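You operate a simulated robot arm through the tools that you are given. There is no shell and no other tool. Be economical: measure what you need, move in short steps, check, and stop when the job is done.

The job below is to be done with a simulated robot arm. You get a single attempt, and the scene is never put back.

JOB
Open the bench drawer, take the bar from the long table and put it in the floor of the bench drawer and shut the drawer again. Fetch the green roll from the third shelf from the bottom of the blue rack and set it on the long table. Press the freezer button two times. Put the box labelled "750" from the bench on top of the grey box there and the box marked "427" on top of the teal box there. Take the purple pot from the bench and leave it on top of the orange box. The order is free. Set down upright: box, purple pot.

The check looks at the end state, three seconds after you hand in, the way a careful person would. Anything else that was tipped, shoved, dropped, spilled or broken makes it a failure.

ROBOT AND FRAMES
A 7-joint arm with a two-finger parallel gripper on a trunk, on a base that drives. Base frame: it is fixed to the floor where the robot stands at the start and does not move with it; the origin is under the middle of the robot, x ahead of it, y to its left, z up; the surface under the hand at the start is at about z = 860. Lengths are in mm, angles in degrees, forces in N, time in s.
With the tool pointing down near the work surface it reaches from about 480 to 920 mm from the robot's upright axis, wherever it stands. Its first joint turns from -115.0 to 115.0 degrees. Places, roughly: bar [-1500, -1250, 750]; bench drawer [800, 100, 800]; floor of the bench drawer [800, 200, 700]; freezer button [200, -1600, 1400]; green roll (9x9x3 cm) [-200, -2300, 1000]; grey box (15x10x8 cm) [500, 600, 900]; long table [-1800, -1300, 800]; orange box (10x6x8 cm) [700, 100, 900]; purple pot (7x7x9 cm) [700, 600, 900]; teal box (15x10x8 cm) [900, 200, 900]. Payload 3.91 kg.
Tool frame: the origin (TCP) lies between the finger pads and is the grasp point; the fingertips stand 30 mm ahead of it; z points along the fingers, y is the line along which they close. The gripper opens to 110 mm. The fingers are 20 mm wide and 10 mm thick; the gripper's body (48 by 112 mm) begins 55 mm behind the TCP.
Orientation is told as [roll, pitch, yaw] about the base's x, y, z axes, in that order, counted from this pose: with the fingers straight down and closing along the base's y, the tool's x points along the base's -x, its y along +y and its z along -z.

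CONTROLS
- The arm moves only by the tool servo_tool. Its argument "rows" is a list of rows, each an object of numbers (a shift or turn left out is 0, a gripper value left out holds the last): "jaw": the opening, from 0 (shut) to 1 (fully open); "x", "y", "z": the shift along the base's x, y, z in units of 150 mm (1.0 is 150 mm); "wx", "wy", "wz": the turn, a rotation vector about the base's x, y, z in units of 120 degrees (1.0 is 120 degrees). In form: [{"jaw": .., "x": .., "y": .., "z": .., "wx": .., "wy": .., "wz": ..}, ...]. A call has 1 to 8 rows; each row is the pose to reach, as a shift and turn from the pose commanded when the call began. A call with a number of a shift or a turn outside -1 to 1 is refused whole. Each row takes 0.2 s and may step no farther than 50 mm and 8.6 degrees from the row before; otherwise, or with a gripper value out of range, the whole call is refused. Where a pose cannot be reached the arm comes as near as it can. A force on the tool above 40 N (or 10 N above the force at the start of the call, whichever is more), or a blocked arm, ends the call early, and 0.2 s more pass. Each finger travels about 153 mm/s and halts on what it meets, pressing with about 41 N; the grip force reading is that of the motor and also rises with nothing between the fingers. The clock runs only during rows and for 0.2 s after the last one: add rows that repeat a pose to give the fingers time. It gives the time, the measured TCP pose, the force on the tool (base axes), the opening and the grip force at its end, in the units of the frame above (readings bear some noise), with the torque about the TCP (base axes, N m) and any sound that the robot's microphone picked up.
- Cameras (640 x 400 px; columns grow to the right, rows downward): "scene" is now at [223.1, 211.2, 1395.1]; the picture's right is [0.08, -1.00, 0.00], its down [-0.73, -0.06, -0.68] and it looks along [0.67, 0.05, -0.74] (base axes); focal length 219 px, centre (320, 200). "wrist" rides on the gripper at [72, 17, -103] in the tool frame; the picture's right is [-0.23, 0.97, 0.00], its down [-0.76, -0.18, -0.62] and it looks along [-0.61, -0.14, 0.78] (tool axes); focal length 222 px, centre (320, 200). There is no depth. A picture from a camera that has moved, and an enlarged one, comes with that camera's place and axes in the base frame and with its lens.
- grab_frame(camera): a new picture of that camera. No time passes.
- raise_lower(by): slides the trunk up (or, below 0, down) by that many mm; the arm and the scene camera ride with it, the base frame stays. It gives what a move gives, with no picture.
- steer(legs): drives the robot by 1 to 6 legs, each [ahead, left, turn to the left] in mm, mm and degrees, along the robot's own axes; the way and the turn of a leg run together, so that a leg with both is an arc; at most 1500 mm and 180 degrees a leg. The arm and the cameras ride along, it lands a little off, and it stops where it bumps. It gives what a move gives.
- head_to(pan, tilt): turns the head with the scene camera to pan (to the left, within 80 degrees either way) and tilt (down, from -29 to 69), counted from straight ahead of the robot. It gives what a move gives.
- zoom(camera, box): a new picture of the part [left, top, right, bottom] of that camera's present view, enlarged. No time passes.
- hand_in(): hands the job in; it is judged then, once.

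Go step by step. Nothing tells you exact positions but the pictures and the camera data: compare them with the known pose of the tool, close in by small moves and look again before you grip or let go. The budget is 196 turns and 166 pictures, counting those below and the enlarged ones. Unless the task says otherwise, let go and move clear before handing in, and close with one line.

The tools are called after "Emit:" as a command line: name --argument value ..., lists and objects as JSON in quotes. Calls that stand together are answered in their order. servo_tool: Moves the arm, as the interface text tells. Its arguments: {"type":"object","properties":{"rows":{"type":"array"}},"required":["rows"]} The other tools are called the same way: raise_lower (by) slides the trunk up or down; steer (legs) drives the base; head_to (pan, tilt) turns the head that bears the scene camera; grab_frame (camera) takes a picture; zoom (camera, box) takes an enlarged picture of a part of a camera's view; hand_in () hands the job in.

At the start:

```text
clock: 0.0
tool_pos: [306.5, 268.2, 1226.9]
orientation: [0.0, 0.1, -0.1]
force: [0.2, -0.4, 0.3]
moment: [-0.01, -0.03, -0.03]
width: 110.0
finger_force: 0.0
trunk travel left (down, up): [-750.0, 240.0]
robot x, y, heading: [-0.3, -1.2, -0.0]
head pan, tilt: [4.6, 47.5]
```

scene: 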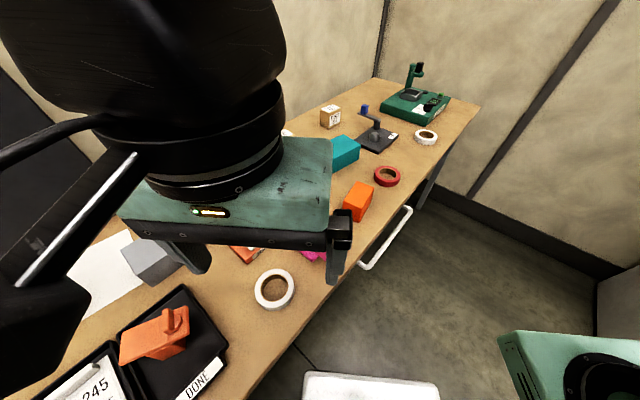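
wrist: 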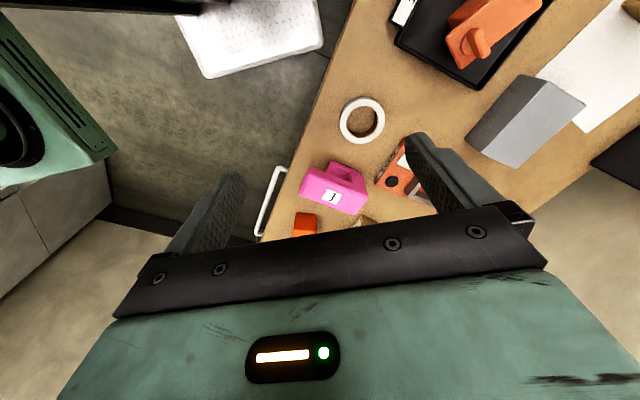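

I see the bench ahead of me with several objects, partly hidden by the arm. I'll look around with the head first.

Emit:
head_to --pan -30 --tilt 35

Emit:
grab_frame --camera "scene"

Emit:
head_to --pan 45 --tilt 45

Emit:
grab_frame --camera "scene"

Emit:
head_to --pan -80 --tilt 20

Emit:
grab_frame --camera "scene"

```text
clock: 1.0
tool_pos: [306.6, 267.9, 1226.3]
orientation: [0.1, 0.0, 0.0]
force: [0.7, -0.1, 0.1]
moment: [0.0, 0.03, 0.02]
width: 110.0
finger_force: 0.2
trunk travel left (down, up): [-750.0, 240.0]
robot x, y, heading: [-0.8, 1.4, 0.1]
head pan, tilt: [-30.0, 35.0]
```

```text
163 pictures are left
camera scene: at [220.4, 160.8, 1413.4], right [-0.5, -0.87, 0.0], down [-0.5, 0.29, -0.82], along [0.71, -0.41, -0.57], focal length 219 px, centre (320, 200)
```

scene: 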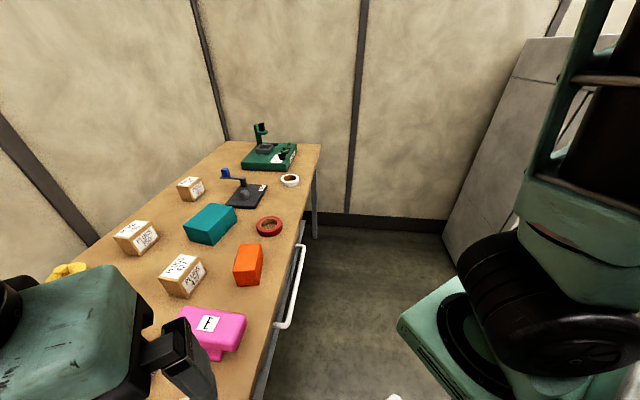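

```text
clock: 2.5
tool_pos: [306.5, 268.3, 1226.6]
orientation: [0.0, 0.0, 0.1]
force: [0.0, 0.0, -0.9]
moment: [-0.02, 0.04, -0.01]
width: 110.2
finger_force: 0.1
trunk travel left (down, up): [-750.0, 240.0]
robot x, y, heading: [-0.8, 1.0, 0.1]
head pan, tilt: [45.0, 45.0]
```

```text
162 pictures are left
camera scene: at [201.7, 262.3, 1398.6], right [0.71, -0.71, 0.0], down [-0.5, -0.5, -0.71], along [0.5, 0.5, -0.71], focal length 219 px, centre (320, 200)
```

scene: 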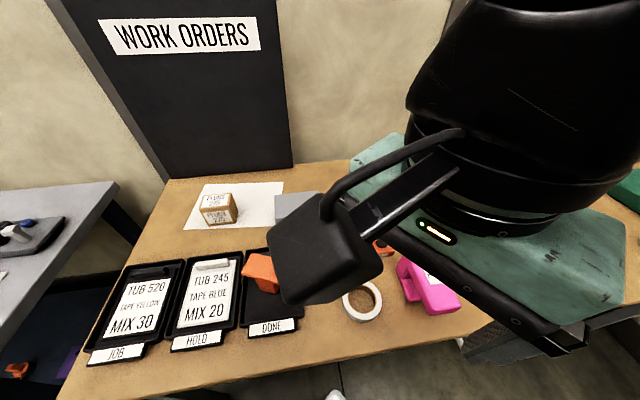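

```text
clock: 4.5
tool_pos: [305.5, 269.1, 1227.1]
orientation: [0.0, 0.1, 0.0]
force: [0.4, 0.1, 0.3]
moment: [0.03, 0.0, 0.02]
width: 110.0
finger_force: 0.1
trunk travel left (down, up): [-750.0, 240.0]
robot x, y, heading: [1.4, 4.2, 0.0]
head pan, tilt: [-80.0, 20.0]
```

```text
161 pictures are left
camera scene: at [160.4, 113.1, 1437.2], right [-0.98, -0.17, 0.0], down [-0.06, 0.34, -0.94], along [0.16, -0.93, -0.34], focal length 219 px, centre (320, 200)
```

scene: 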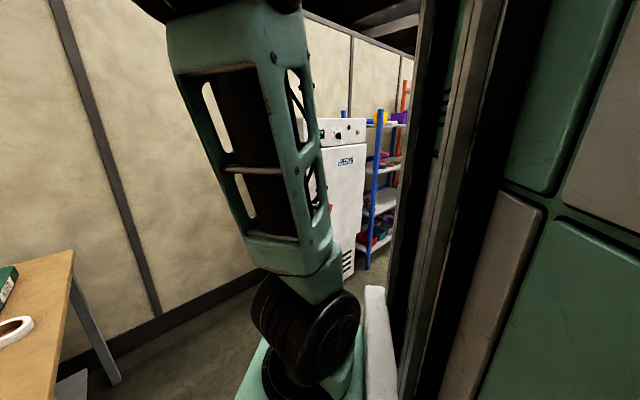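

The bench runs diagonally (long axis about -40° in base frame), with the drawer front facing me toward −x,−y. I'll back off a little, square up to the bench, and look again.

Emit:
steer --legs '[[-250, 0, 0], [0, 0, 50]]'

Emit:
head_to --pan 0 --tilt 45

Emit:
grab_frame --camera "scene"

Emit:
head_to --pan -50 --tilt 35

Emit:
grab_frame --camera "scene"

Emit:
grab_frame --camera "wrist"

```text
clock: 8.6
tool_pos: [-257.8, 408.2, 1226.8]
orientation: [0.0, 0.0, 49.8]
force: [-0.5, -0.6, 0.6]
moment: [0.01, -0.03, -0.01]
width: 110.0
finger_force: 0.0
trunk travel left (down, up): [-750.0, 240.0]
robot x, y, heading: [-247.5, -0.3, 49.7]
head pan, tilt: [-80.0, 20.0]
```

```text
clock: 10.1
tool_pos: [-257.6, 407.2, 1226.9]
orientation: [0.0, 0.0, 49.9]
force: [-0.4, 0.8, -0.5]
moment: [0.0, 0.02, 0.01]
width: 110.0
finger_force: 0.0
trunk travel left (down, up): [-750.0, 240.0]
robot x, y, heading: [-251.9, -0.1, 49.9]
head pan, tilt: [0.0, 45.0]
```

```text
160 pictures are left
camera scene: at [-260.8, 302.6, 1398.6], right [0.76, -0.65, 0.0], down [-0.46, -0.54, -0.71], along [0.46, 0.54, -0.71], focal length 219 px, centre (320, 200)
```

scene: 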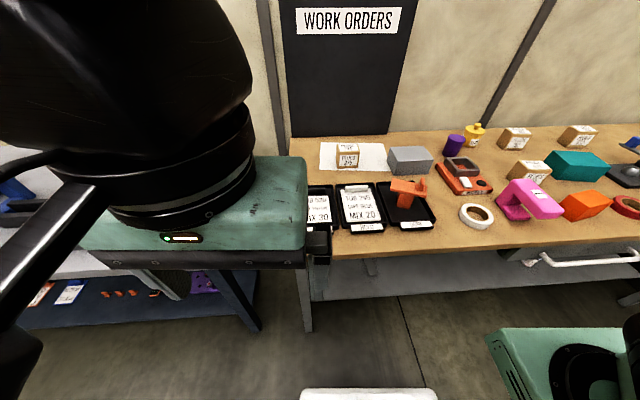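

```text
clock: 11.3
tool_pos: [-257.1, 408.6, 1227.5]
orientation: [0.0, 0.0, 49.8]
force: [-1.0, -0.1, 0.3]
moment: [0.02, -0.03, -0.03]
width: 109.7
finger_force: 0.0
trunk travel left (down, up): [-750.0, 240.0]
robot x, y, heading: [-251.8, -1.6, 49.6]
head pan, tilt: [-50.0, 35.0]
```

```text
159 pictures are left
camera scene: at [-225.3, 240.3, 1413.4], right [0.0, -1.0, 0.0], down [-0.57, 0.0, -0.82], along [0.82, 0.0, -0.57], focal length 219 px, centre (320, 200)
```

scene: 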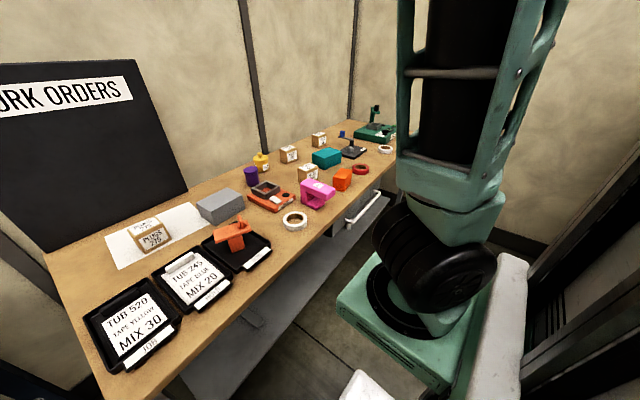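

```text
158 pictures are left
camera wrist: at [-315.6, 361.6, 1330.1], right [-0.6, 0.8, 0.0], down [0.63, 0.47, 0.62], along [0.5, 0.37, -0.78], focal length 222 px, centre (320, 200)
```

wrist: 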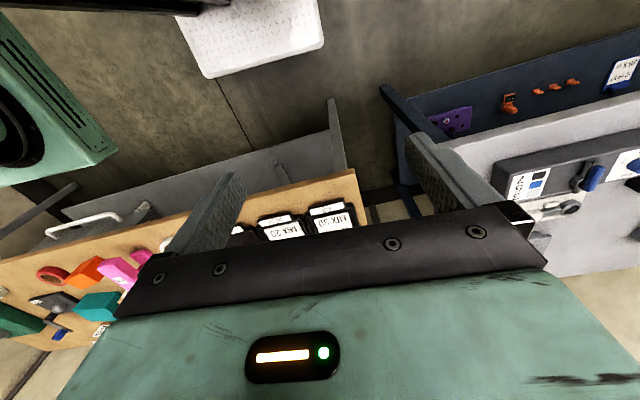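

The view is now square to the bench. I'll zoom in on the box labels.

Emit:
zoom --camera "scene" --box '[230, 120, 400, 226]'

Emit:
head_to --pan -35 --tilt 30

Emit:
zoom --camera "scene" --box '[150, 140, 470, 340]'

Emit:
zoom --camera "scene" --box '[270, 130, 430, 230]'

```text
3.76 times, centred on (315, 173) of scene
camera zoom: at [-225.3, 240.3, 1413.4], right [0.0, -1.0, 0.0], down [-0.57, 0.0, -0.82], along [0.82, 0.0, -0.57], focal length 826 px, centre (339, 302)
```

zoom: 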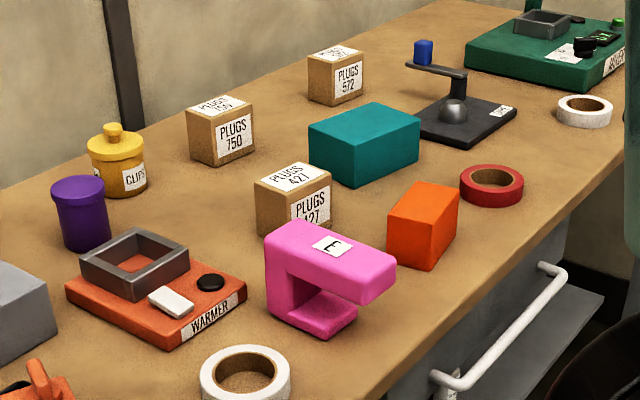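

```text
clock: 12.1
tool_pos: [-257.0, 407.1, 1227.2]
orientation: [0.0, 0.0, 49.7]
force: [-0.8, 0.9, -0.2]
moment: [-0.01, 0.0, 0.0]
width: 109.9
finger_force: 0.1
trunk travel left (down, up): [-750.0, 240.0]
robot x, y, heading: [-251.2, 3.1, 49.8]
head pan, tilt: [-35.0, 30.0]
```

```text
2.00 times, centred on (310, 240) of scene
camera zoom: at [-225.9, 263.5, 1421.2], right [0.25, -0.97, 0.0], down [-0.48, -0.13, -0.87], along [0.84, 0.22, -0.5], focal length 439 px, centre (340, 120)
```

zoom: 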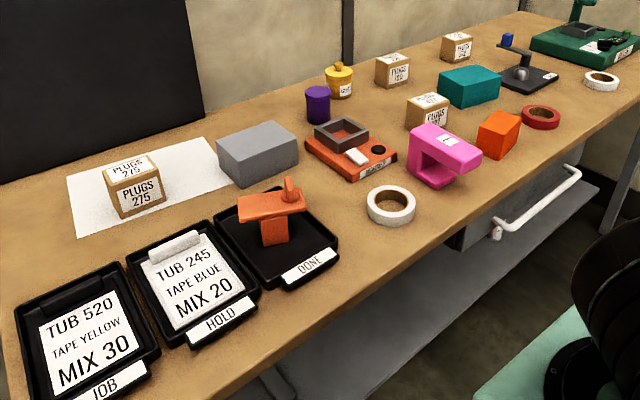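

```text
4.00 times, centred on (350, 180) of scene
camera zoom: at [-225.9, 263.5, 1421.2], right [0.25, -0.97, 0.0], down [-0.48, -0.13, -0.87], along [0.84, 0.22, -0.5], focal length 877 px, centre (200, 280)
```

zoom: 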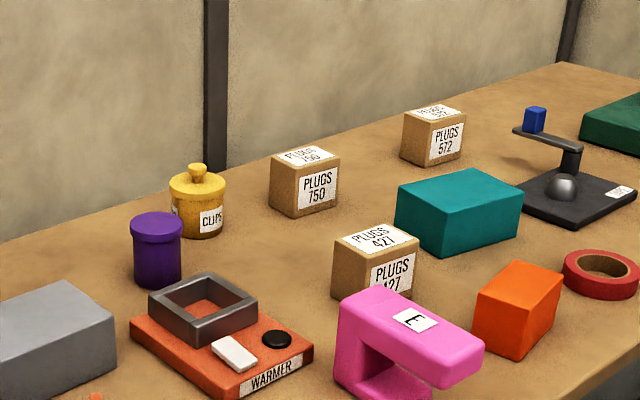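

Labels are clear: "750" sits behind the purple pot, "427" is behind the pink tool, and there is a "572" decoy. Next I move the arm out in front of the robot at height, to learn its reach and use the wrist camera.

Emit:
servo_tool --rows '[{"x": 0.27, "y": 0.08}, {"x": 0.54, "y": 0.16}, {"x": 0.8, "y": 0.22}, {"x": 1.0, "y": 0.3}]'

Emit:
servo_tool --rows '[{"x": 0.27, "y": 0.08}, {"x": 0.54, "y": 0.16}, {"x": 0.8, "y": 0.22}, {"x": 1.0, "y": 0.3}]'

Emit:
servo_tool --rows '[{"x": 0.27, "y": 0.08}, {"x": 0.54, "y": 0.16}, {"x": 0.8, "y": 0.22}, {"x": 1.0, "y": 0.3}]'

Emit:
head_to --pan -15 --tilt 35

Emit:
grab_frame --camera "scene"

Emit:
grab_frame --camera "wrist"

```text
clock: 13.1
tool_pos: [-108.1, 452.5, 1230.1]
orientation: [0.0, 0.0, 49.9]
force: [-0.8, -0.6, -0.2]
moment: [0.0, -0.01, 0.03]
width: 109.8
finger_force: 0.1
trunk travel left (down, up): [-750.0, 240.0]
robot x, y, heading: [-249.4, -0.3, 50.0]
head pan, tilt: [-35.0, 30.0]
```

```text
clock: 14.1
tool_pos: [41.0, 499.3, 1228.6]
orientation: [0.0, -0.1, 49.8]
force: [0.4, -0.5, -0.5]
moment: [-0.01, -0.04, -0.05]
width: 110.2
finger_force: 0.1
trunk travel left (down, up): [-750.0, 240.0]
robot x, y, heading: [-248.6, -0.8, 49.9]
head pan, tilt: [-35.0, 30.0]
```

```text
clock: 15.1
tool_pos: [192.0, 542.4, 1225.1]
orientation: [0.0, 0.0, 49.9]
force: [-0.1, -0.3, 0.0]
moment: [0.03, -0.04, -0.01]
width: 109.9
finger_force: 0.0
trunk travel left (down, up): [-750.0, 240.0]
robot x, y, heading: [-247.0, -0.8, 49.8]
head pan, tilt: [-35.0, 30.0]
```

```text
clock: 15.9
tool_pos: [192.6, 541.4, 1224.0]
orientation: [0.1, 0.0, 49.8]
force: [0.3, -0.9, 0.1]
moment: [-0.01, 0.0, 0.01]
width: 109.9
finger_force: 0.0
trunk travel left (down, up): [-750.0, 240.0]
robot x, y, heading: [-249.9, -1.2, 49.8]
head pan, tilt: [-15.0, 35.0]
```

```text
154 pictures are left
camera scene: at [-240.9, 290.7, 1413.4], right [0.57, -0.82, 0.0], down [-0.47, -0.33, -0.82], along [0.67, 0.47, -0.57], focal length 219 px, centre (320, 200)
```

scene: 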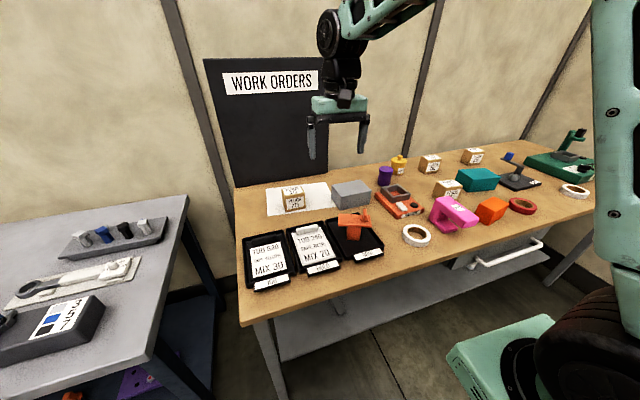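

```text
153 pictures are left
camera wrist: at [133.7, 497.0, 1327.7], right [-0.6, 0.8, 0.0], down [0.63, 0.47, 0.62], along [0.5, 0.37, -0.78], focal length 222 px, centre (320, 200)
```

wrist: 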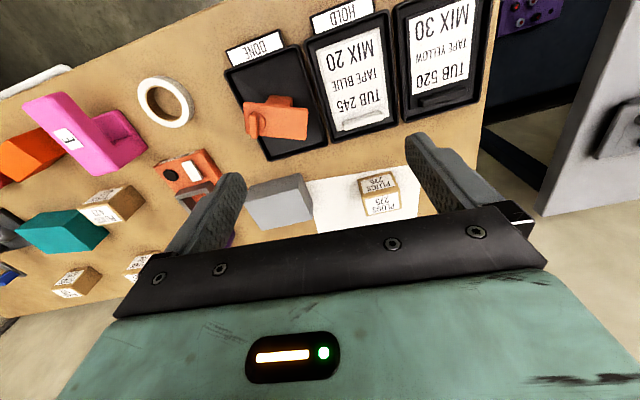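

The arm reaches out fine and the bench is now in clear view. I'll zoom to measure object positions.

Emit:
zoom --camera "scene" --box '[320, 140, 480, 240]'

Emit:
zoom --camera "scene" --box '[420, 130, 580, 230]'

Emit:
zoom --camera "wrist" --box '[0, 80, 240, 230]'

Emit:
zoom --camera "scene" --box '[420, 190, 580, 290]'

```text
4.00 times, centred on (400, 190) of scene
camera zoom: at [-240.9, 290.7, 1413.4], right [0.57, -0.82, 0.0], down [-0.47, -0.33, -0.82], along [0.67, 0.47, -0.57], focal length 877 px, centre (0, 240)
```

zoom: 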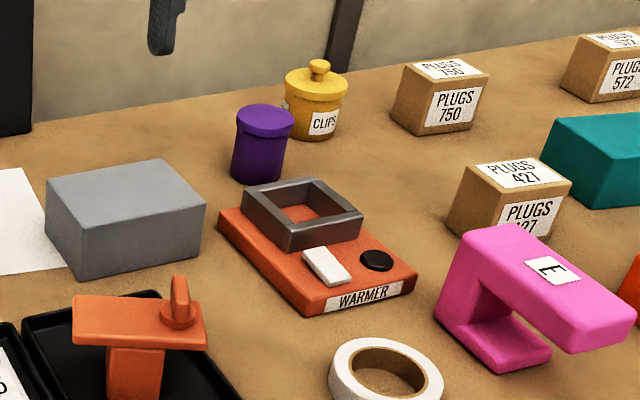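

```text
4.00 times, centred on (500, 180) of scene
camera zoom: at [-240.9, 290.7, 1413.4], right [0.57, -0.82, 0.0], down [-0.47, -0.33, -0.82], along [0.67, 0.47, -0.57], focal length 877 px, centre (-400, 280)
```

zoom: 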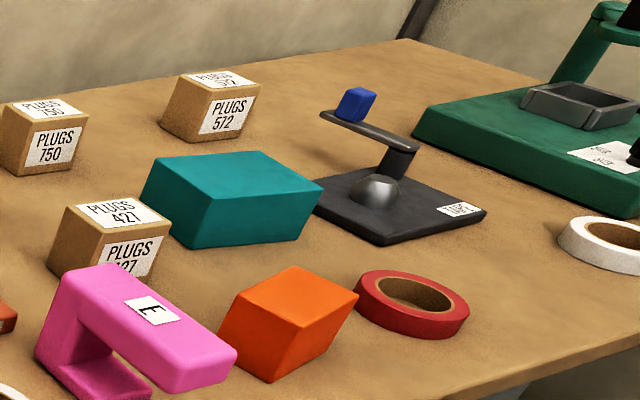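

```text
2.67 times, centred on (120, 155) of wrist
camera zoom: at [133.7, 497.0, 1327.7], right [-0.6, 0.8, 0.0], down [0.63, 0.47, 0.62], along [0.5, 0.37, -0.78], focal length 592 px, centre (853, 320)
```

zoom: 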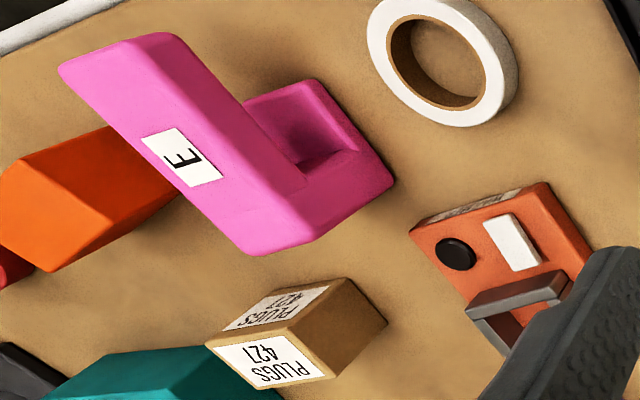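

```text
4.00 times, centred on (500, 240) of scene
camera zoom: at [-240.9, 290.7, 1413.4], right [0.57, -0.82, 0.0], down [-0.47, -0.33, -0.82], along [0.67, 0.47, -0.57], focal length 877 px, centre (-400, 40)
```

zoom: 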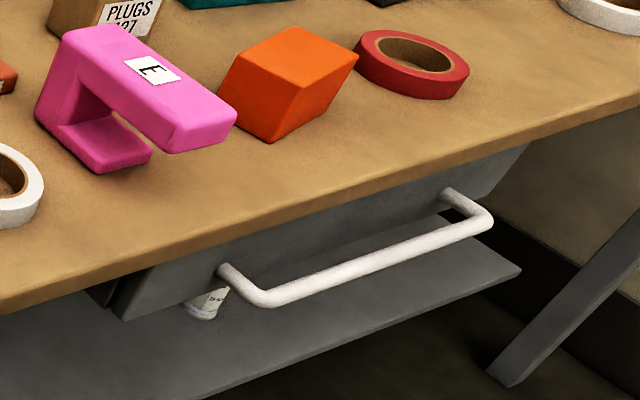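

Bench edge runs at about −35.5°. I've estimated all bench objects, with the drawer handle around (600, 20, 800). I'll drive to stand squarely before the middle of the work group, then check with the wrist camera.

Emit:
steer --legs '[[0, 0, 4.7], [0, -540, 0], [90, 0, 0]]'

Emit:
head_to --pan 0 --tilt 40

Emit:
grab_frame --camera "scene"

Emit:
grab_frame --camera "wrist"

```text
clock: 20.3
tool_pos: [652.8, 324.8, 1225.0]
orientation: [0.0, 0.0, 54.5]
force: [0.2, -0.5, -0.2]
moment: [-0.03, -0.01, 0.0]
width: 109.9
finger_force: 0.1
trunk travel left (down, up): [-750.0, 240.0]
robot x, y, heading: [255.8, -248.6, 54.3]
head pan, tilt: [-15.0, 35.0]
```

```text
clock: 21.1
tool_pos: [653.5, 325.1, 1225.4]
orientation: [0.0, 0.0, 54.5]
force: [-1.4, -0.2, -1.0]
moment: [0.03, -0.01, 0.01]
width: 110.2
finger_force: 0.0
trunk travel left (down, up): [-750.0, 240.0]
robot x, y, heading: [255.0, -252.5, 54.8]
head pan, tilt: [0.0, 40.0]
```

```text
148 pictures are left
camera scene: at [223.8, 51.5, 1405.9], right [0.81, -0.58, 0.0], down [-0.37, -0.52, -0.77], along [0.45, 0.62, -0.64], focal length 219 px, centre (320, 200)
```

scene: 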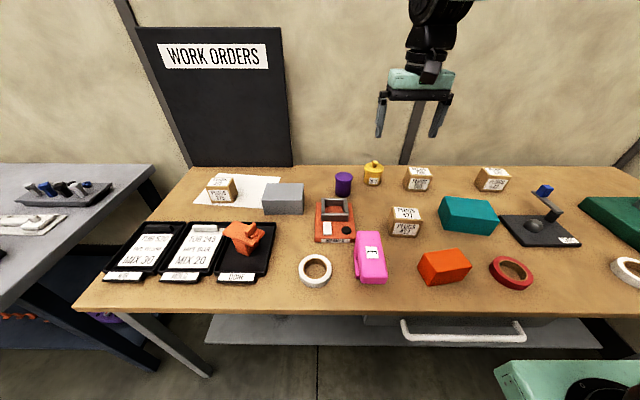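

```text
147 pictures are left
camera wrist: at [598.9, 274.6, 1327.7], right [-0.66, 0.75, 0.0], down [0.59, 0.52, 0.62], along [0.47, 0.41, -0.78], focal length 222 px, centre (320, 200)
```

wrist: 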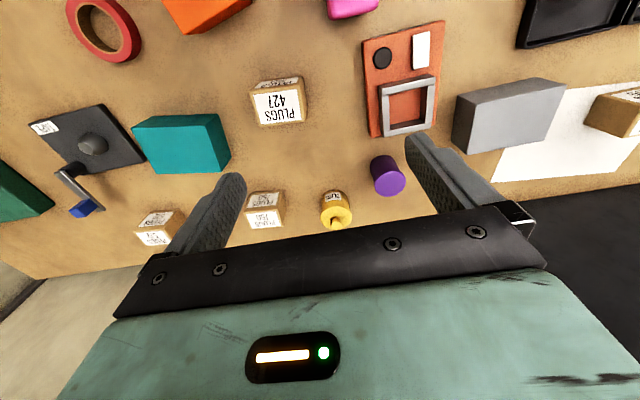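

Clear square-on view. I'll zoom for precise measurements.

Emit:
zoom --camera "scene" --box '[240, 150, 400, 250]'

Emit:
zoom --camera "scene" --box '[370, 150, 530, 250]'

Emit:
zoom --camera "scene" --box '[390, 220, 550, 320]'

Emit:
zoom --camera "wrist" --box '[120, 50, 360, 200]'

```text
4.00 times, centred on (320, 200) of scene
camera zoom: at [223.8, 51.5, 1405.9], right [0.81, -0.58, 0.0], down [-0.37, -0.52, -0.77], along [0.45, 0.62, -0.64], focal length 877 px, centre (320, 200)
```

zoom: 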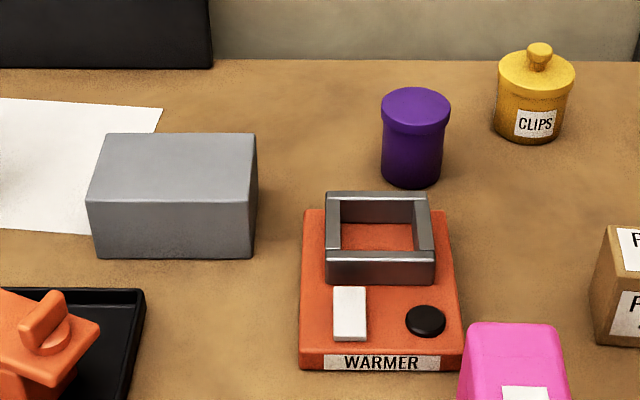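

```text
4.00 times, centred on (450, 200) of scene
camera zoom: at [223.8, 51.5, 1405.9], right [0.81, -0.58, 0.0], down [-0.37, -0.52, -0.77], along [0.45, 0.62, -0.64], focal length 877 px, centre (-200, 200)
```

zoom: 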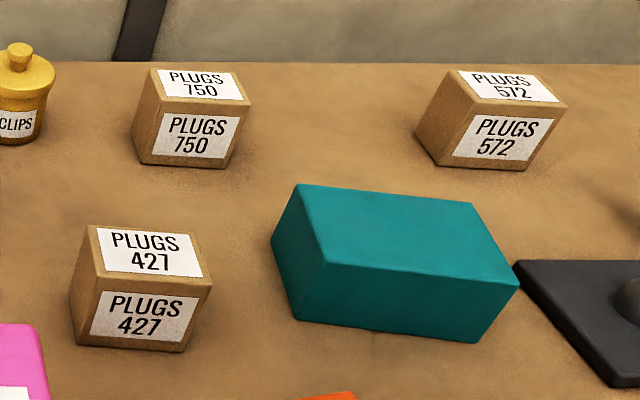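

```text
4.00 times, centred on (470, 270) of scene
camera zoom: at [223.8, 51.5, 1405.9], right [0.81, -0.58, 0.0], down [-0.37, -0.52, -0.77], along [0.45, 0.62, -0.64], focal length 877 px, centre (-280, -80)
```

zoom: 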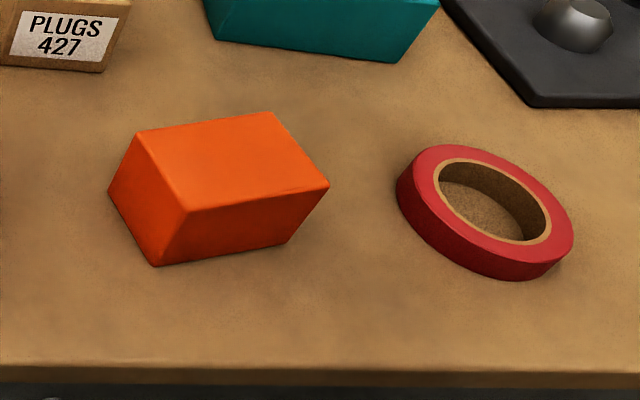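

```text
2.67 times, centred on (240, 125) of wrist
camera zoom: at [598.9, 274.6, 1327.7], right [-0.66, 0.75, 0.0], down [0.59, 0.52, 0.62], along [0.47, 0.41, -0.78], focal length 592 px, centre (533, 400)
```

zoom: 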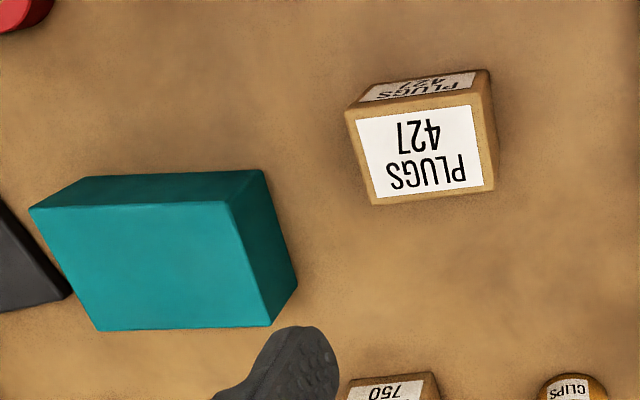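

Measurements from both cameras agree to a few mm. First: box "750" at about (965, 420). I move over it, with the tool turned ~−8° to match, and check reach.

Emit:
servo_tool --rows '[{"x": 0.25, "y": 0.08, "wz": -0.02}, {"x": 0.5, "y": 0.15, "wz": -0.04}, {"x": 0.7, "y": 0.22, "wz": -0.065}]'

Emit:
servo_tool --rows '[{"x": 0.25, "y": 0.08}, {"x": 0.5, "y": 0.15}, {"x": 0.7, "y": 0.22}]'

Emit:
servo_tool --rows '[{"x": 0.25, "y": 0.08}, {"x": 0.5, "y": 0.15}, {"x": 0.68, "y": 0.2}]'

Emit:
grab_frame --camera "wrist"

```text
clock: 21.9
tool_pos: [760.9, 357.7, 1222.9]
orientation: [0.0, 0.0, 46.7]
force: [-0.8, -0.2, -0.1]
moment: [0.02, -0.03, -0.02]
width: 110.1
finger_force: 0.1
trunk travel left (down, up): [-750.0, 240.0]
robot x, y, heading: [256.1, -252.9, 54.5]
head pan, tilt: [0.0, 40.0]
```

```text
clock: 22.7
tool_pos: [862.3, 391.7, 1222.2]
orientation: [0.0, -0.1, 46.6]
force: [-0.7, -1.1, -0.8]
moment: [0.03, -0.06, 0.04]
width: 110.0
finger_force: 0.0
trunk travel left (down, up): [-750.0, 240.0]
robot x, y, heading: [255.8, -252.3, 54.5]
head pan, tilt: [0.0, 40.0]
```

```text
clock: 23.5
tool_pos: [924.2, 376.8, 1205.3]
orientation: [0.0, 0.0, 46.8]
force: [0.4, 0.2, 0.1]
moment: [-0.03, 0.01, -0.01]
width: 109.9
finger_force: 0.1
out of reach, approached as far as the arm can: row 1, 2, 3
trunk travel left (down, up): [-750.0, 240.0]
robot x, y, heading: [257.0, -248.0, 54.7]
head pan, tilt: [0.0, 40.0]
```

```text
142 pictures are left
camera wrist: at [864.1, 336.6, 1309.1], right [-0.55, 0.83, 0.0], down [0.65, 0.43, 0.62], along [0.52, 0.34, -0.78], focal length 222 px, centre (320, 200)
```

wrist: 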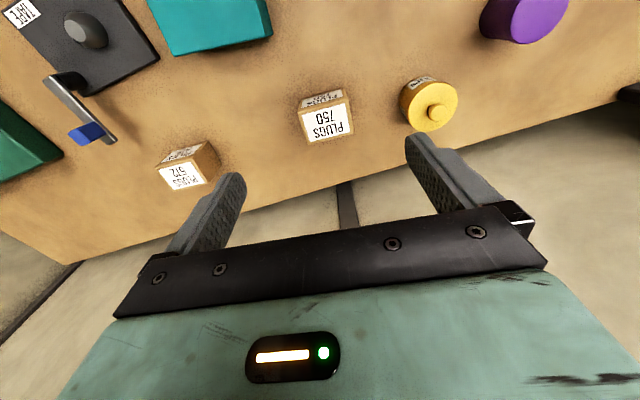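

The reach limit is ~916 mm from the robot centre. I need to get about 80 mm closer, so I look down first for the base's clearance to the bench.

Emit:
head_to --pan 0 --tilt 69

Emit:
grab_frame --camera "scene"

```text
clock: 24.4
tool_pos: [925.4, 379.6, 1206.6]
orientation: [0.0, 0.0, 46.7]
force: [0.1, 0.4, 0.3]
moment: [-0.01, 0.03, -0.02]
width: 109.9
finger_force: 0.0
trunk travel left (down, up): [-750.0, 240.0]
robot x, y, heading: [257.8, -249.0, 54.6]
head pan, tilt: [0.0, 68.8]
```

```text
141 pictures are left
camera scene: at [207.0, 27.9, 1369.8], right [0.81, -0.58, 0.0], down [-0.54, -0.76, -0.36], along [0.21, 0.3, -0.93], focal length 219 px, centre (320, 200)
```

scene: 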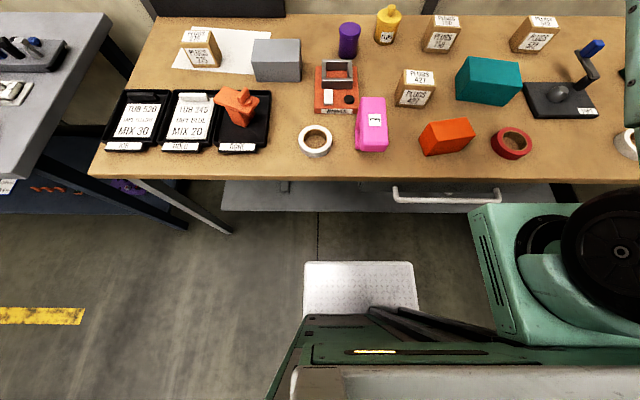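

There is ample clearance: the base front is ~270 and the shelf edge ~500 in that direction. I drive 90 mm ahead and 40 mm right, and adjust the arm.

Emit:
steer --legs '[[90, -40, 0]]'

Emit:
head_to --pan -10 --tilt 45

Emit:
grab_frame --camera "wrist"

Emit:
grab_frame --camera "scene"

```text
clock: 25.5
tool_pos: [1005.2, 429.2, 1206.1]
orientation: [0.0, 0.0, 46.7]
force: [1.2, -0.3, 0.0]
moment: [-0.03, 0.0, 0.03]
width: 109.9
finger_force: 0.1
trunk travel left (down, up): [-750.0, 240.0]
robot x, y, heading: [343.4, -205.4, 54.5]
head pan, tilt: [0.0, 68.8]
```

```text
clock: 26.4
tool_pos: [1007.6, 430.4, 1206.2]
orientation: [0.0, 0.1, 46.8]
force: [-0.4, 0.7, -1.0]
moment: [0.0, -0.04, -0.01]
width: 110.0
finger_force: 0.0
trunk travel left (down, up): [-750.0, 240.0]
robot x, y, heading: [339.7, -205.1, 54.6]
head pan, tilt: [-10.0, 45.0]
```

```text
140 pictures are left
camera wrist: at [946.7, 387.8, 1309.4], right [-0.55, 0.83, 0.0], down [0.65, 0.43, 0.62], along [0.52, 0.35, -0.78], focal length 222 px, centre (320, 200)
```

wrist: 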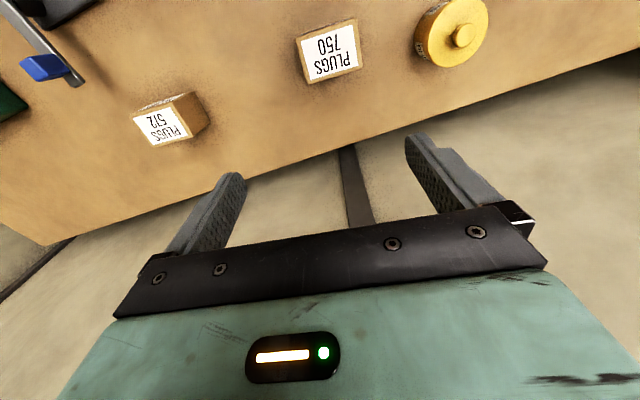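

```text
139 pictures are left
camera scene: at [315.6, 89.4, 1398.5], right [0.7, -0.71, 0.0], down [-0.5, -0.5, -0.71], along [0.5, 0.5, -0.71], focal length 219 px, centre (320, 200)
```

scene: 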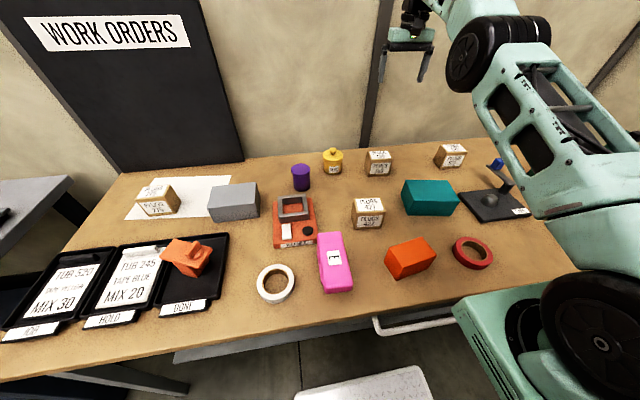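

Wrist estimate of "750" is (967, 421.5), matching the scene estimate. I align and descend to just above it, then look.

Emit:
servo_tool --rows '[{"x": -0.26, "y": -0.057}, {"x": -0.26, "y": -0.057, "z": -0.3}, {"x": -0.26, "y": -0.057, "z": -0.6}, {"x": -0.26, "y": -0.057, "z": -0.85}]'

Emit:
servo_tool --rows '[{"z": -0.3}, {"z": -0.55}, {"z": -0.55}]'

Emit:
grab_frame --camera "wrist"

Emit:
zoom --camera "scene" --box '[320, 90, 480, 190]'

```text
clock: 27.4
tool_pos: [969.8, 421.1, 1076.8]
orientation: [0.0, -0.1, 46.9]
force: [-1.1, 0.4, 0.1]
moment: [0.01, -0.02, 0.04]
width: 110.0
finger_force: 0.0
trunk travel left (down, up): [-750.0, 240.0]
robot x, y, heading: [342.7, -203.8, 54.6]
head pan, tilt: [-10.0, 45.0]
```

```text
clock: 28.2
tool_pos: [967.0, 419.1, 995.1]
orientation: [0.0, -0.1, 46.7]
force: [0.0, -0.3, 0.1]
moment: [-0.01, 0.0, -0.01]
width: 109.8
finger_force: 0.0
trunk travel left (down, up): [-750.0, 240.0]
robot x, y, heading: [337.2, -206.6, 54.8]
head pan, tilt: [-10.0, 45.0]
```

```text
138 pictures are left
camera wrist: at [907.5, 376.2, 1098.7], right [-0.55, 0.83, 0.0], down [0.65, 0.43, 0.62], along [0.52, 0.35, -0.78], focal length 222 px, centre (320, 200)
```

wrist: 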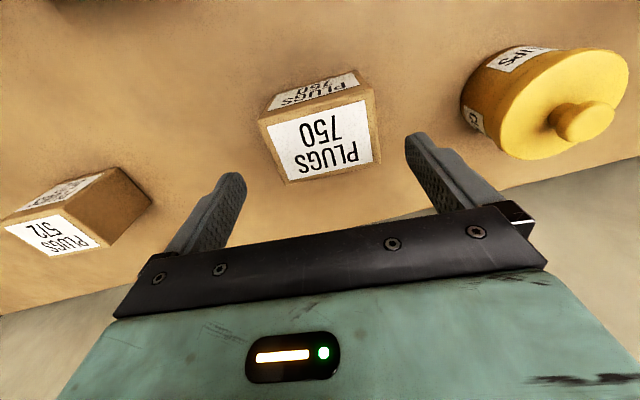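

```text
4.00 times, centred on (400, 140) of scene
camera zoom: at [315.6, 89.4, 1398.6], right [0.7, -0.71, 0.0], down [-0.5, -0.5, -0.71], along [0.5, 0.5, -0.71], focal length 877 px, centre (0, 440)
```

zoom: 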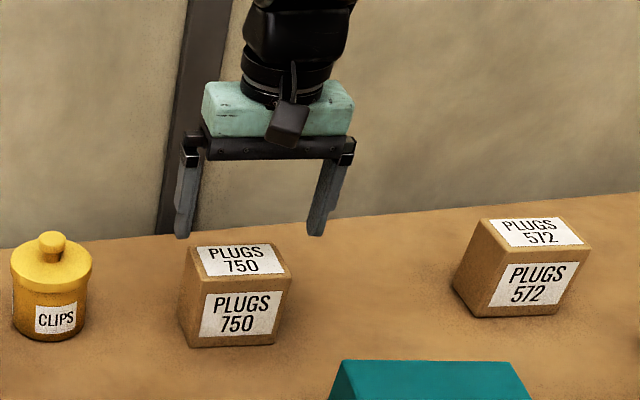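

The gripper is centred over "750". I descend and grip.

Emit:
servo_tool --rows '[{"x": -0.008, "y": -0.01, "z": -0.3}, {"x": -0.008, "y": -0.01, "z": -0.6}, {"x": -0.008, "y": -0.01, "z": -0.62}]'

Emit:
servo_tool --rows '[{"jaw": 0.5}, {"jaw": 0.5}, {"jaw": 0.5}]'

Emit:
grab_frame --camera "wrist"

```text
clock: 29.0
tool_pos: [968.8, 419.6, 904.8]
orientation: [-0.1, 0.0, 46.8]
force: [0.3, 0.1, -0.4]
moment: [0.0, -0.02, -0.04]
width: 109.9
finger_force: 0.0
trunk travel left (down, up): [-750.0, 240.0]
robot x, y, heading: [339.8, -200.8, 54.5]
head pan, tilt: [-10.0, 45.0]
```

```text
clock: 29.8
tool_pos: [969.9, 419.3, 903.5]
orientation: [0.1, 0.0, 46.8]
force: [-0.3, 0.5, -0.5]
moment: [0.02, -0.06, 0.04]
width: 85.0
finger_force: 41.2
trunk travel left (down, up): [-750.0, 240.0]
robot x, y, heading: [341.0, -199.6, 54.5]
head pan, tilt: [-10.0, 45.0]
```

```text
136 pictures are left
camera wrist: at [909.6, 377.5, 1007.0], right [-0.55, 0.83, 0.0], down [0.65, 0.43, 0.62], along [0.52, 0.35, -0.78], focal length 222 px, centre (320, 200)
```

wrist: 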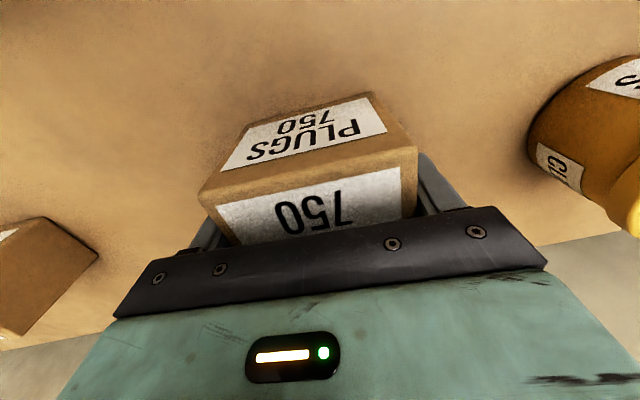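

Gripped (85 mm). Lift, then carry toward the grey box at about (475, 624), rotating to align.

Emit:
servo_tool --rows '[{"z": 0.2}, {"z": 0.5}, {"z": 0.8}, {"z": 1.0}]'

Emit:
servo_tool --rows '[{"x": -0.27, "y": 0.11}, {"x": -0.54, "y": 0.22, "wz": 0.03}, {"x": -0.82, "y": 0.34, "wz": 0.064}]'

Emit:
servo_tool --rows '[{"x": -0.27, "y": 0.11}, {"x": -0.54, "y": 0.22}, {"x": -0.82, "y": 0.34}]'

Emit:
servo_tool --rows '[{"x": -0.27, "y": 0.11}, {"x": -0.54, "y": 0.22}, {"x": -0.82, "y": 0.34}]'

Emit:
servo_tool --rows '[{"x": -0.27, "y": 0.11}, {"x": -0.54, "y": 0.22}, {"x": -0.82, "y": 0.34}, {"x": -0.82, "y": 0.34}]'

Emit:
head_to --pan 25 --tilt 45

Emit:
grab_frame --camera "scene"

Emit:
grab_frame --camera "wrist"

```text
clock: 30.8
tool_pos: [967.2, 418.7, 1053.6]
orientation: [0.0, 0.0, 46.7]
force: [0.8, -1.2, -2.5]
moment: [0.03, -0.01, -0.03]
width: 85.3
finger_force: 41.1
trunk travel left (down, up): [-750.0, 240.0]
robot x, y, heading: [339.9, -202.7, 54.6]
head pan, tilt: [-10.0, 45.0]
```

```text
clock: 31.6
tool_pos: [843.2, 468.8, 1054.7]
orientation: [-0.1, -0.1, 54.4]
force: [1.5, -0.7, -2.0]
moment: [0.0, 0.03, 0.04]
width: 84.9
finger_force: 40.8
trunk travel left (down, up): [-750.0, 240.0]
robot x, y, heading: [340.9, -201.5, 54.6]
head pan, tilt: [-10.0, 45.0]
```

```text
clock: 32.4
tool_pos: [722.2, 522.0, 1054.5]
orientation: [0.0, 0.0, 54.5]
force: [-0.2, 0.3, -2.1]
moment: [0.04, 0.07, 0.03]
width: 85.0
finger_force: 41.4
trunk travel left (down, up): [-750.0, 240.0]
robot x, y, heading: [337.5, -204.2, 54.7]
head pan, tilt: [-10.0, 45.0]
```

```text
clock: 33.2
tool_pos: [598.8, 573.5, 1055.5]
orientation: [0.0, 0.0, 54.4]
force: [0.5, -0.5, -2.5]
moment: [0.0, 0.01, 0.02]
width: 85.0
finger_force: 40.9
trunk travel left (down, up): [-750.0, 240.0]
robot x, y, heading: [335.8, -204.9, 54.6]
head pan, tilt: [-10.0, 45.0]
```

```text
clock: 34.2
tool_pos: [473.4, 620.2, 1054.1]
orientation: [-0.1, 0.0, 54.5]
force: [-0.2, 0.6, -2.4]
moment: [-0.01, -0.03, 0.03]
width: 85.0
finger_force: 41.2
out of reach, approached as far as the arm can: row 3, 4
trunk travel left (down, up): [-750.0, 240.0]
robot x, y, heading: [339.5, -204.8, 54.6]
head pan, tilt: [-10.0, 45.0]
```

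```text
clock: 35.2
tool_pos: [474.4, 619.0, 1054.7]
orientation: [0.0, -0.1, 54.6]
force: [-0.4, -0.2, -3.0]
moment: [0.09, 0.01, 0.0]
width: 85.0
finger_force: 40.8
trunk travel left (down, up): [-750.0, 240.0]
robot x, y, heading: [339.7, -201.9, 54.5]
head pan, tilt: [25.0, 45.0]
```

```text
135 pictures are left
camera scene: at [272.4, 112.4, 1398.5], right [0.98, -0.18, 0.0], down [-0.13, -0.7, -0.71], along [0.13, 0.7, -0.71], focal length 219 px, centre (320, 200)
```

scene: 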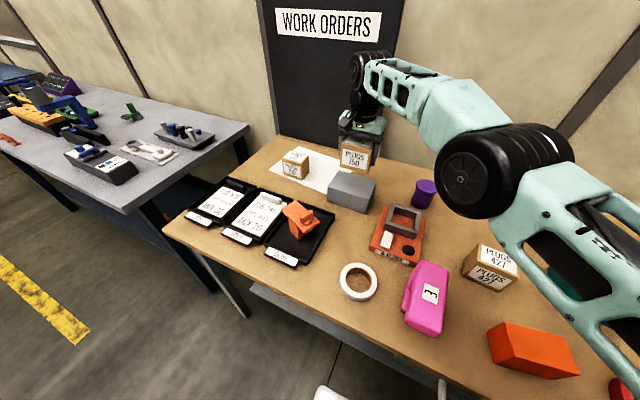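

```text
134 pictures are left
camera wrist: at [420.0, 570.0, 1158.1], right [-0.66, 0.75, 0.0], down [0.59, 0.52, 0.62], along [0.47, 0.41, -0.78], focal length 222 px, centre (320, 200)
```

wrist: 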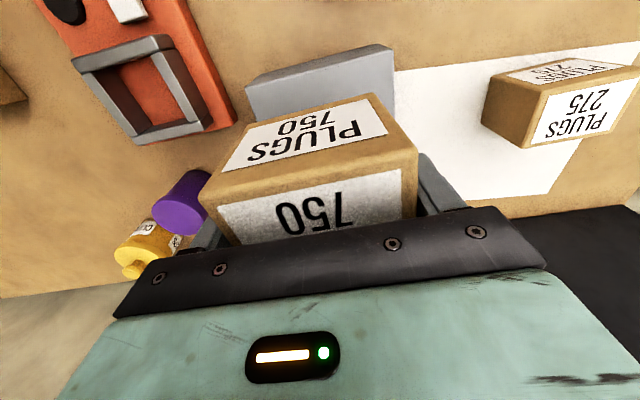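

The held box hangs over the grey box. I zoom in to check alignment.

Emit:
zoom --camera "scene" --box '[290, 120, 450, 220]'

Emit:
zoom --camera "wrist" --box '[200, 20, 440, 170]'

```text
4.00 times, centred on (370, 170) of scene
camera zoom: at [272.4, 112.4, 1398.5], right [0.98, -0.18, 0.0], down [-0.13, -0.7, -0.71], along [0.13, 0.7, -0.71], focal length 877 px, centre (120, 320)
```

zoom: 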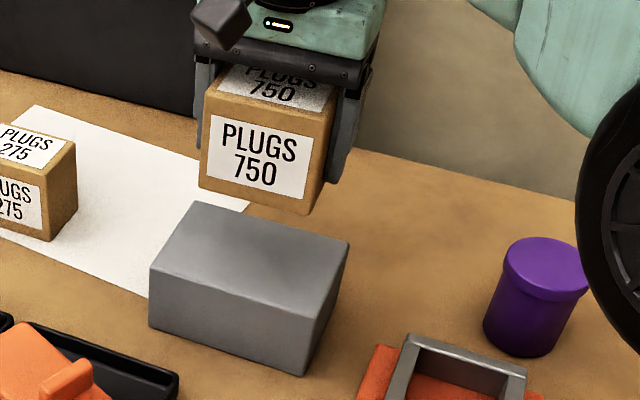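

```text
2.67 times, centred on (320, 95) of wrist
camera zoom: at [420.0, 570.0, 1158.1], right [-0.66, 0.75, 0.0], down [0.59, 0.52, 0.62], along [0.47, 0.41, -0.78], focal length 592 px, centre (320, 480)
```

zoom: 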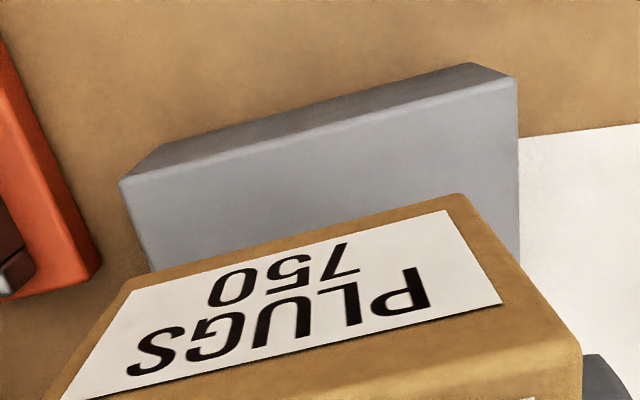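

The held box is centred over the grey one. I lower slowly until contact.

Emit:
servo_tool --rows '[{"z": -0.2}, {"z": -0.4}, {"z": -0.4}]'

Emit:
servo_tool --rows '[{"z": -0.02}, {"z": -0.04}, {"z": -0.06}, {"z": -0.08}, {"z": -0.1}, {"z": -0.12}, {"z": -0.14}, {"z": -0.16}]'

```text
clock: 36.0
tool_pos: [474.0, 622.3, 994.4]
orientation: [0.0, -0.1, 54.5]
force: [-0.1, -0.1, -2.3]
moment: [0.04, -0.02, 0.01]
width: 85.0
finger_force: 40.8
trunk travel left (down, up): [-750.0, 240.0]
robot x, y, heading: [340.8, -200.1, 54.5]
head pan, tilt: [25.0, 45.0]
```

```text
clock: 37.8
tool_pos: [475.3, 621.4, 974.0]
orientation: [0.2, -0.2, 54.5]
force: [0.7, -7.3, 26.5]
moment: [-1.12, -0.19, 0.2]
width: 84.9
finger_force: 41.1
trunk travel left (down, up): [-750.0, 240.0]
robot x, y, heading: [338.4, -201.5, 54.5]
head pan, tilt: [25.0, 45.0]
```

Contact at z≈974. I release and look before withdrawing.

Emit:
servo_tool --rows '[{"z": 0.015}, {"z": 0.015, "jaw": 1.0}, {"z": 0.015, "jaw": 1.0}]'

Emit:
servo_tool --rows '[{"z": 0.1}, {"z": 0.4}, {"z": 0.7}, {"z": 0.9}]'

Emit:
zoom --camera "scene" --box '[290, 120, 450, 220]'

```text
clock: 38.6
tool_pos: [475.9, 621.2, 968.9]
orientation: [-0.1, 0.0, 54.5]
force: [0.1, 1.2, -0.2]
moment: [-0.02, 0.02, 0.03]
width: 110.1
finger_force: 0.0
trunk travel left (down, up): [-750.0, 240.0]
robot x, y, heading: [339.0, -200.8, 54.7]
head pan, tilt: [25.0, 45.0]
```

```text
clock: 39.6
tool_pos: [478.4, 611.8, 1103.2]
orientation: [0.0, -0.1, 54.4]
force: [-0.7, -0.5, -0.2]
moment: [-0.01, 0.03, -0.01]
width: 110.0
finger_force: 0.1
out of reach, approached as far as the arm can: row 4
trunk travel left (down, up): [-750.0, 240.0]
robot x, y, heading: [337.4, -201.2, 54.7]
head pan, tilt: [25.0, 45.0]
```

```text
4.00 times, centred on (370, 170) of scene
camera zoom: at [272.3, 112.3, 1398.5], right [0.98, -0.18, 0.0], down [-0.13, -0.7, -0.71], along [0.13, 0.7, -0.71], focal length 877 px, centre (120, 320)
```

zoom: 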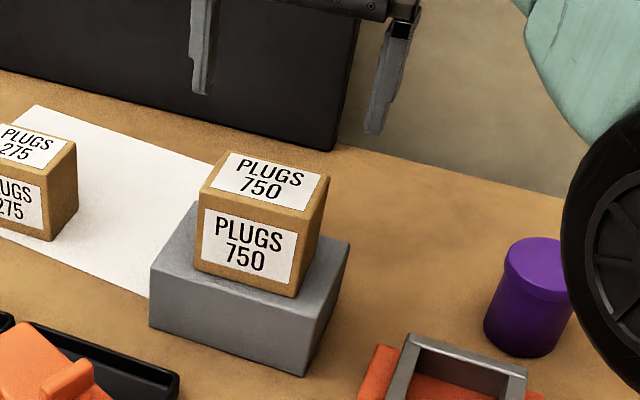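

"750" is stacked well. Next, the purple pot at about (693, 557): move above it, keeping the same yaw.

Emit:
servo_tool --rows '[{"x": 0.25, "y": -0.06}, {"x": 0.5, "y": -0.12}, {"x": 0.72, "y": -0.18}]'

Emit:
servo_tool --rows '[{"x": 0.25, "y": -0.06}, {"x": 0.5, "y": -0.12}, {"x": 0.72, "y": -0.18}, {"x": 0.72, "y": -0.18, "z": -0.2}, {"x": 0.72, "y": -0.18, "z": -0.4}]'

Emit:
grab_frame --camera "wrist"

Emit:
zoom --camera "scene" --box '[370, 100, 530, 200]'

```text
clock: 40.4
tool_pos: [586.2, 614.8, 1111.2]
orientation: [-0.1, 0.1, 54.7]
force: [-0.6, 0.5, -0.5]
moment: [0.01, -0.07, 0.0]
width: 110.1
finger_force: 0.0
out of reach, approached as far as the arm can: row 1, 2, 3
trunk travel left (down, up): [-750.0, 240.0]
robot x, y, heading: [338.3, -197.3, 54.6]
head pan, tilt: [25.0, 45.0]
```

```text
clock: 41.6
tool_pos: [696.3, 612.0, 1050.9]
orientation: [0.0, 0.0, 54.5]
force: [0.4, 0.4, 1.1]
moment: [0.01, 0.01, 0.01]
width: 110.0
finger_force: 0.1
out of reach, approached as far as the arm can: row 1, 2, 3, 4, 5
trunk travel left (down, up): [-750.0, 240.0]
robot x, y, heading: [340.8, -201.7, 54.3]
head pan, tilt: [25.0, 45.0]
```

```text
130 pictures are left
camera wrist: at [642.1, 561.9, 1154.8], right [-0.66, 0.75, 0.0], down [0.59, 0.52, 0.62], along [0.47, 0.41, -0.78], focal length 222 px, centre (320, 200)
```

wrist: 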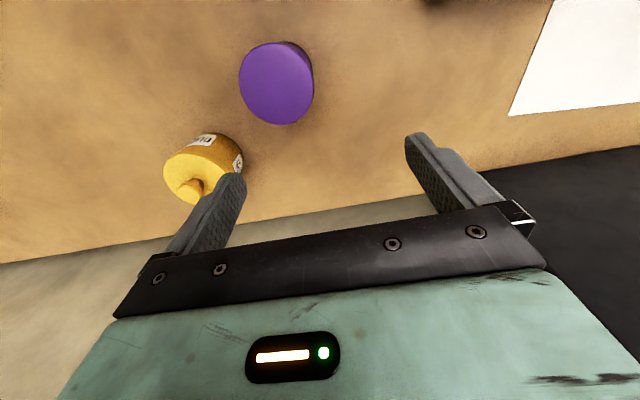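

```text
4.00 times, centred on (450, 150) of scene
camera zoom: at [272.3, 112.1, 1398.7], right [0.98, -0.18, 0.0], down [-0.13, -0.7, -0.71], along [0.13, 0.7, -0.71], focal length 877 px, centre (-200, 400)
```

zoom: 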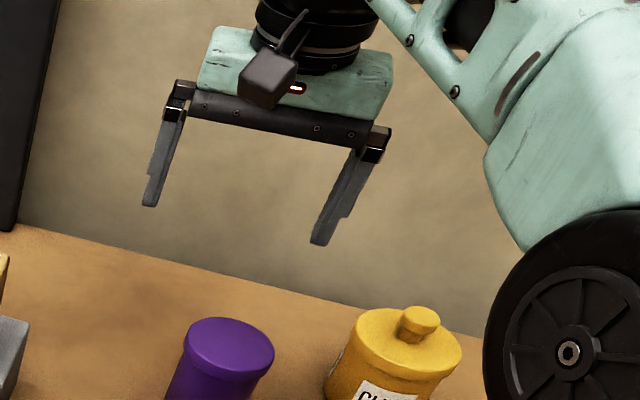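

The arm got stuck ~50 mm too far out, apparently near a joint limit. I try pulling back toward the robot.

Emit:
servo_tool --rows '[{"y": -0.2}, {"y": -0.4}, {"y": -0.6}, {"y": -0.6}]'

```text
clock: 42.6
tool_pos: [710.1, 608.1, 1056.8]
orientation: [0.0, 0.0, 54.5]
force: [0.1, 0.9, -0.2]
moment: [0.01, 0.02, -0.01]
width: 110.0
finger_force: 0.0
out of reach, approached as far as the arm can: row 1, 2, 3, 4
trunk travel left (down, up): [-750.0, 240.0]
robot x, y, heading: [340.1, -200.2, 54.6]
head pan, tilt: [25.0, 45.0]
```

Emit:
grab_frame --camera "scene"

Emit:
servo_tool --rows '[{"x": 0.25, "y": -0.2}, {"x": 0.5, "y": -0.4}, {"x": 0.7, "y": -0.5}]'

```text
128 pictures are left
camera scene: at [272.3, 112.3, 1398.6], right [0.98, -0.18, 0.0], down [-0.13, -0.7, -0.71], along [0.13, 0.7, -0.71], focal length 219 px, centre (320, 200)
```

scene: 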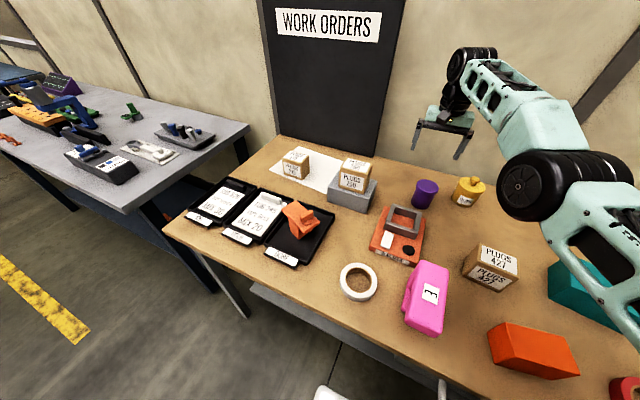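

```text
clock: 43.4
tool_pos: [834.4, 570.7, 1060.1]
orientation: [0.0, 0.1, 54.6]
force: [-0.4, 0.3, 0.0]
moment: [-0.03, -0.07, 0.0]
width: 110.0
finger_force: 0.1
out of reach, approached as far as the arm can: row 1, 2, 3
trunk travel left (down, up): [-750.0, 240.0]
robot x, y, heading: [337.8, -201.5, 54.6]
head pan, tilt: [25.0, 45.0]
```

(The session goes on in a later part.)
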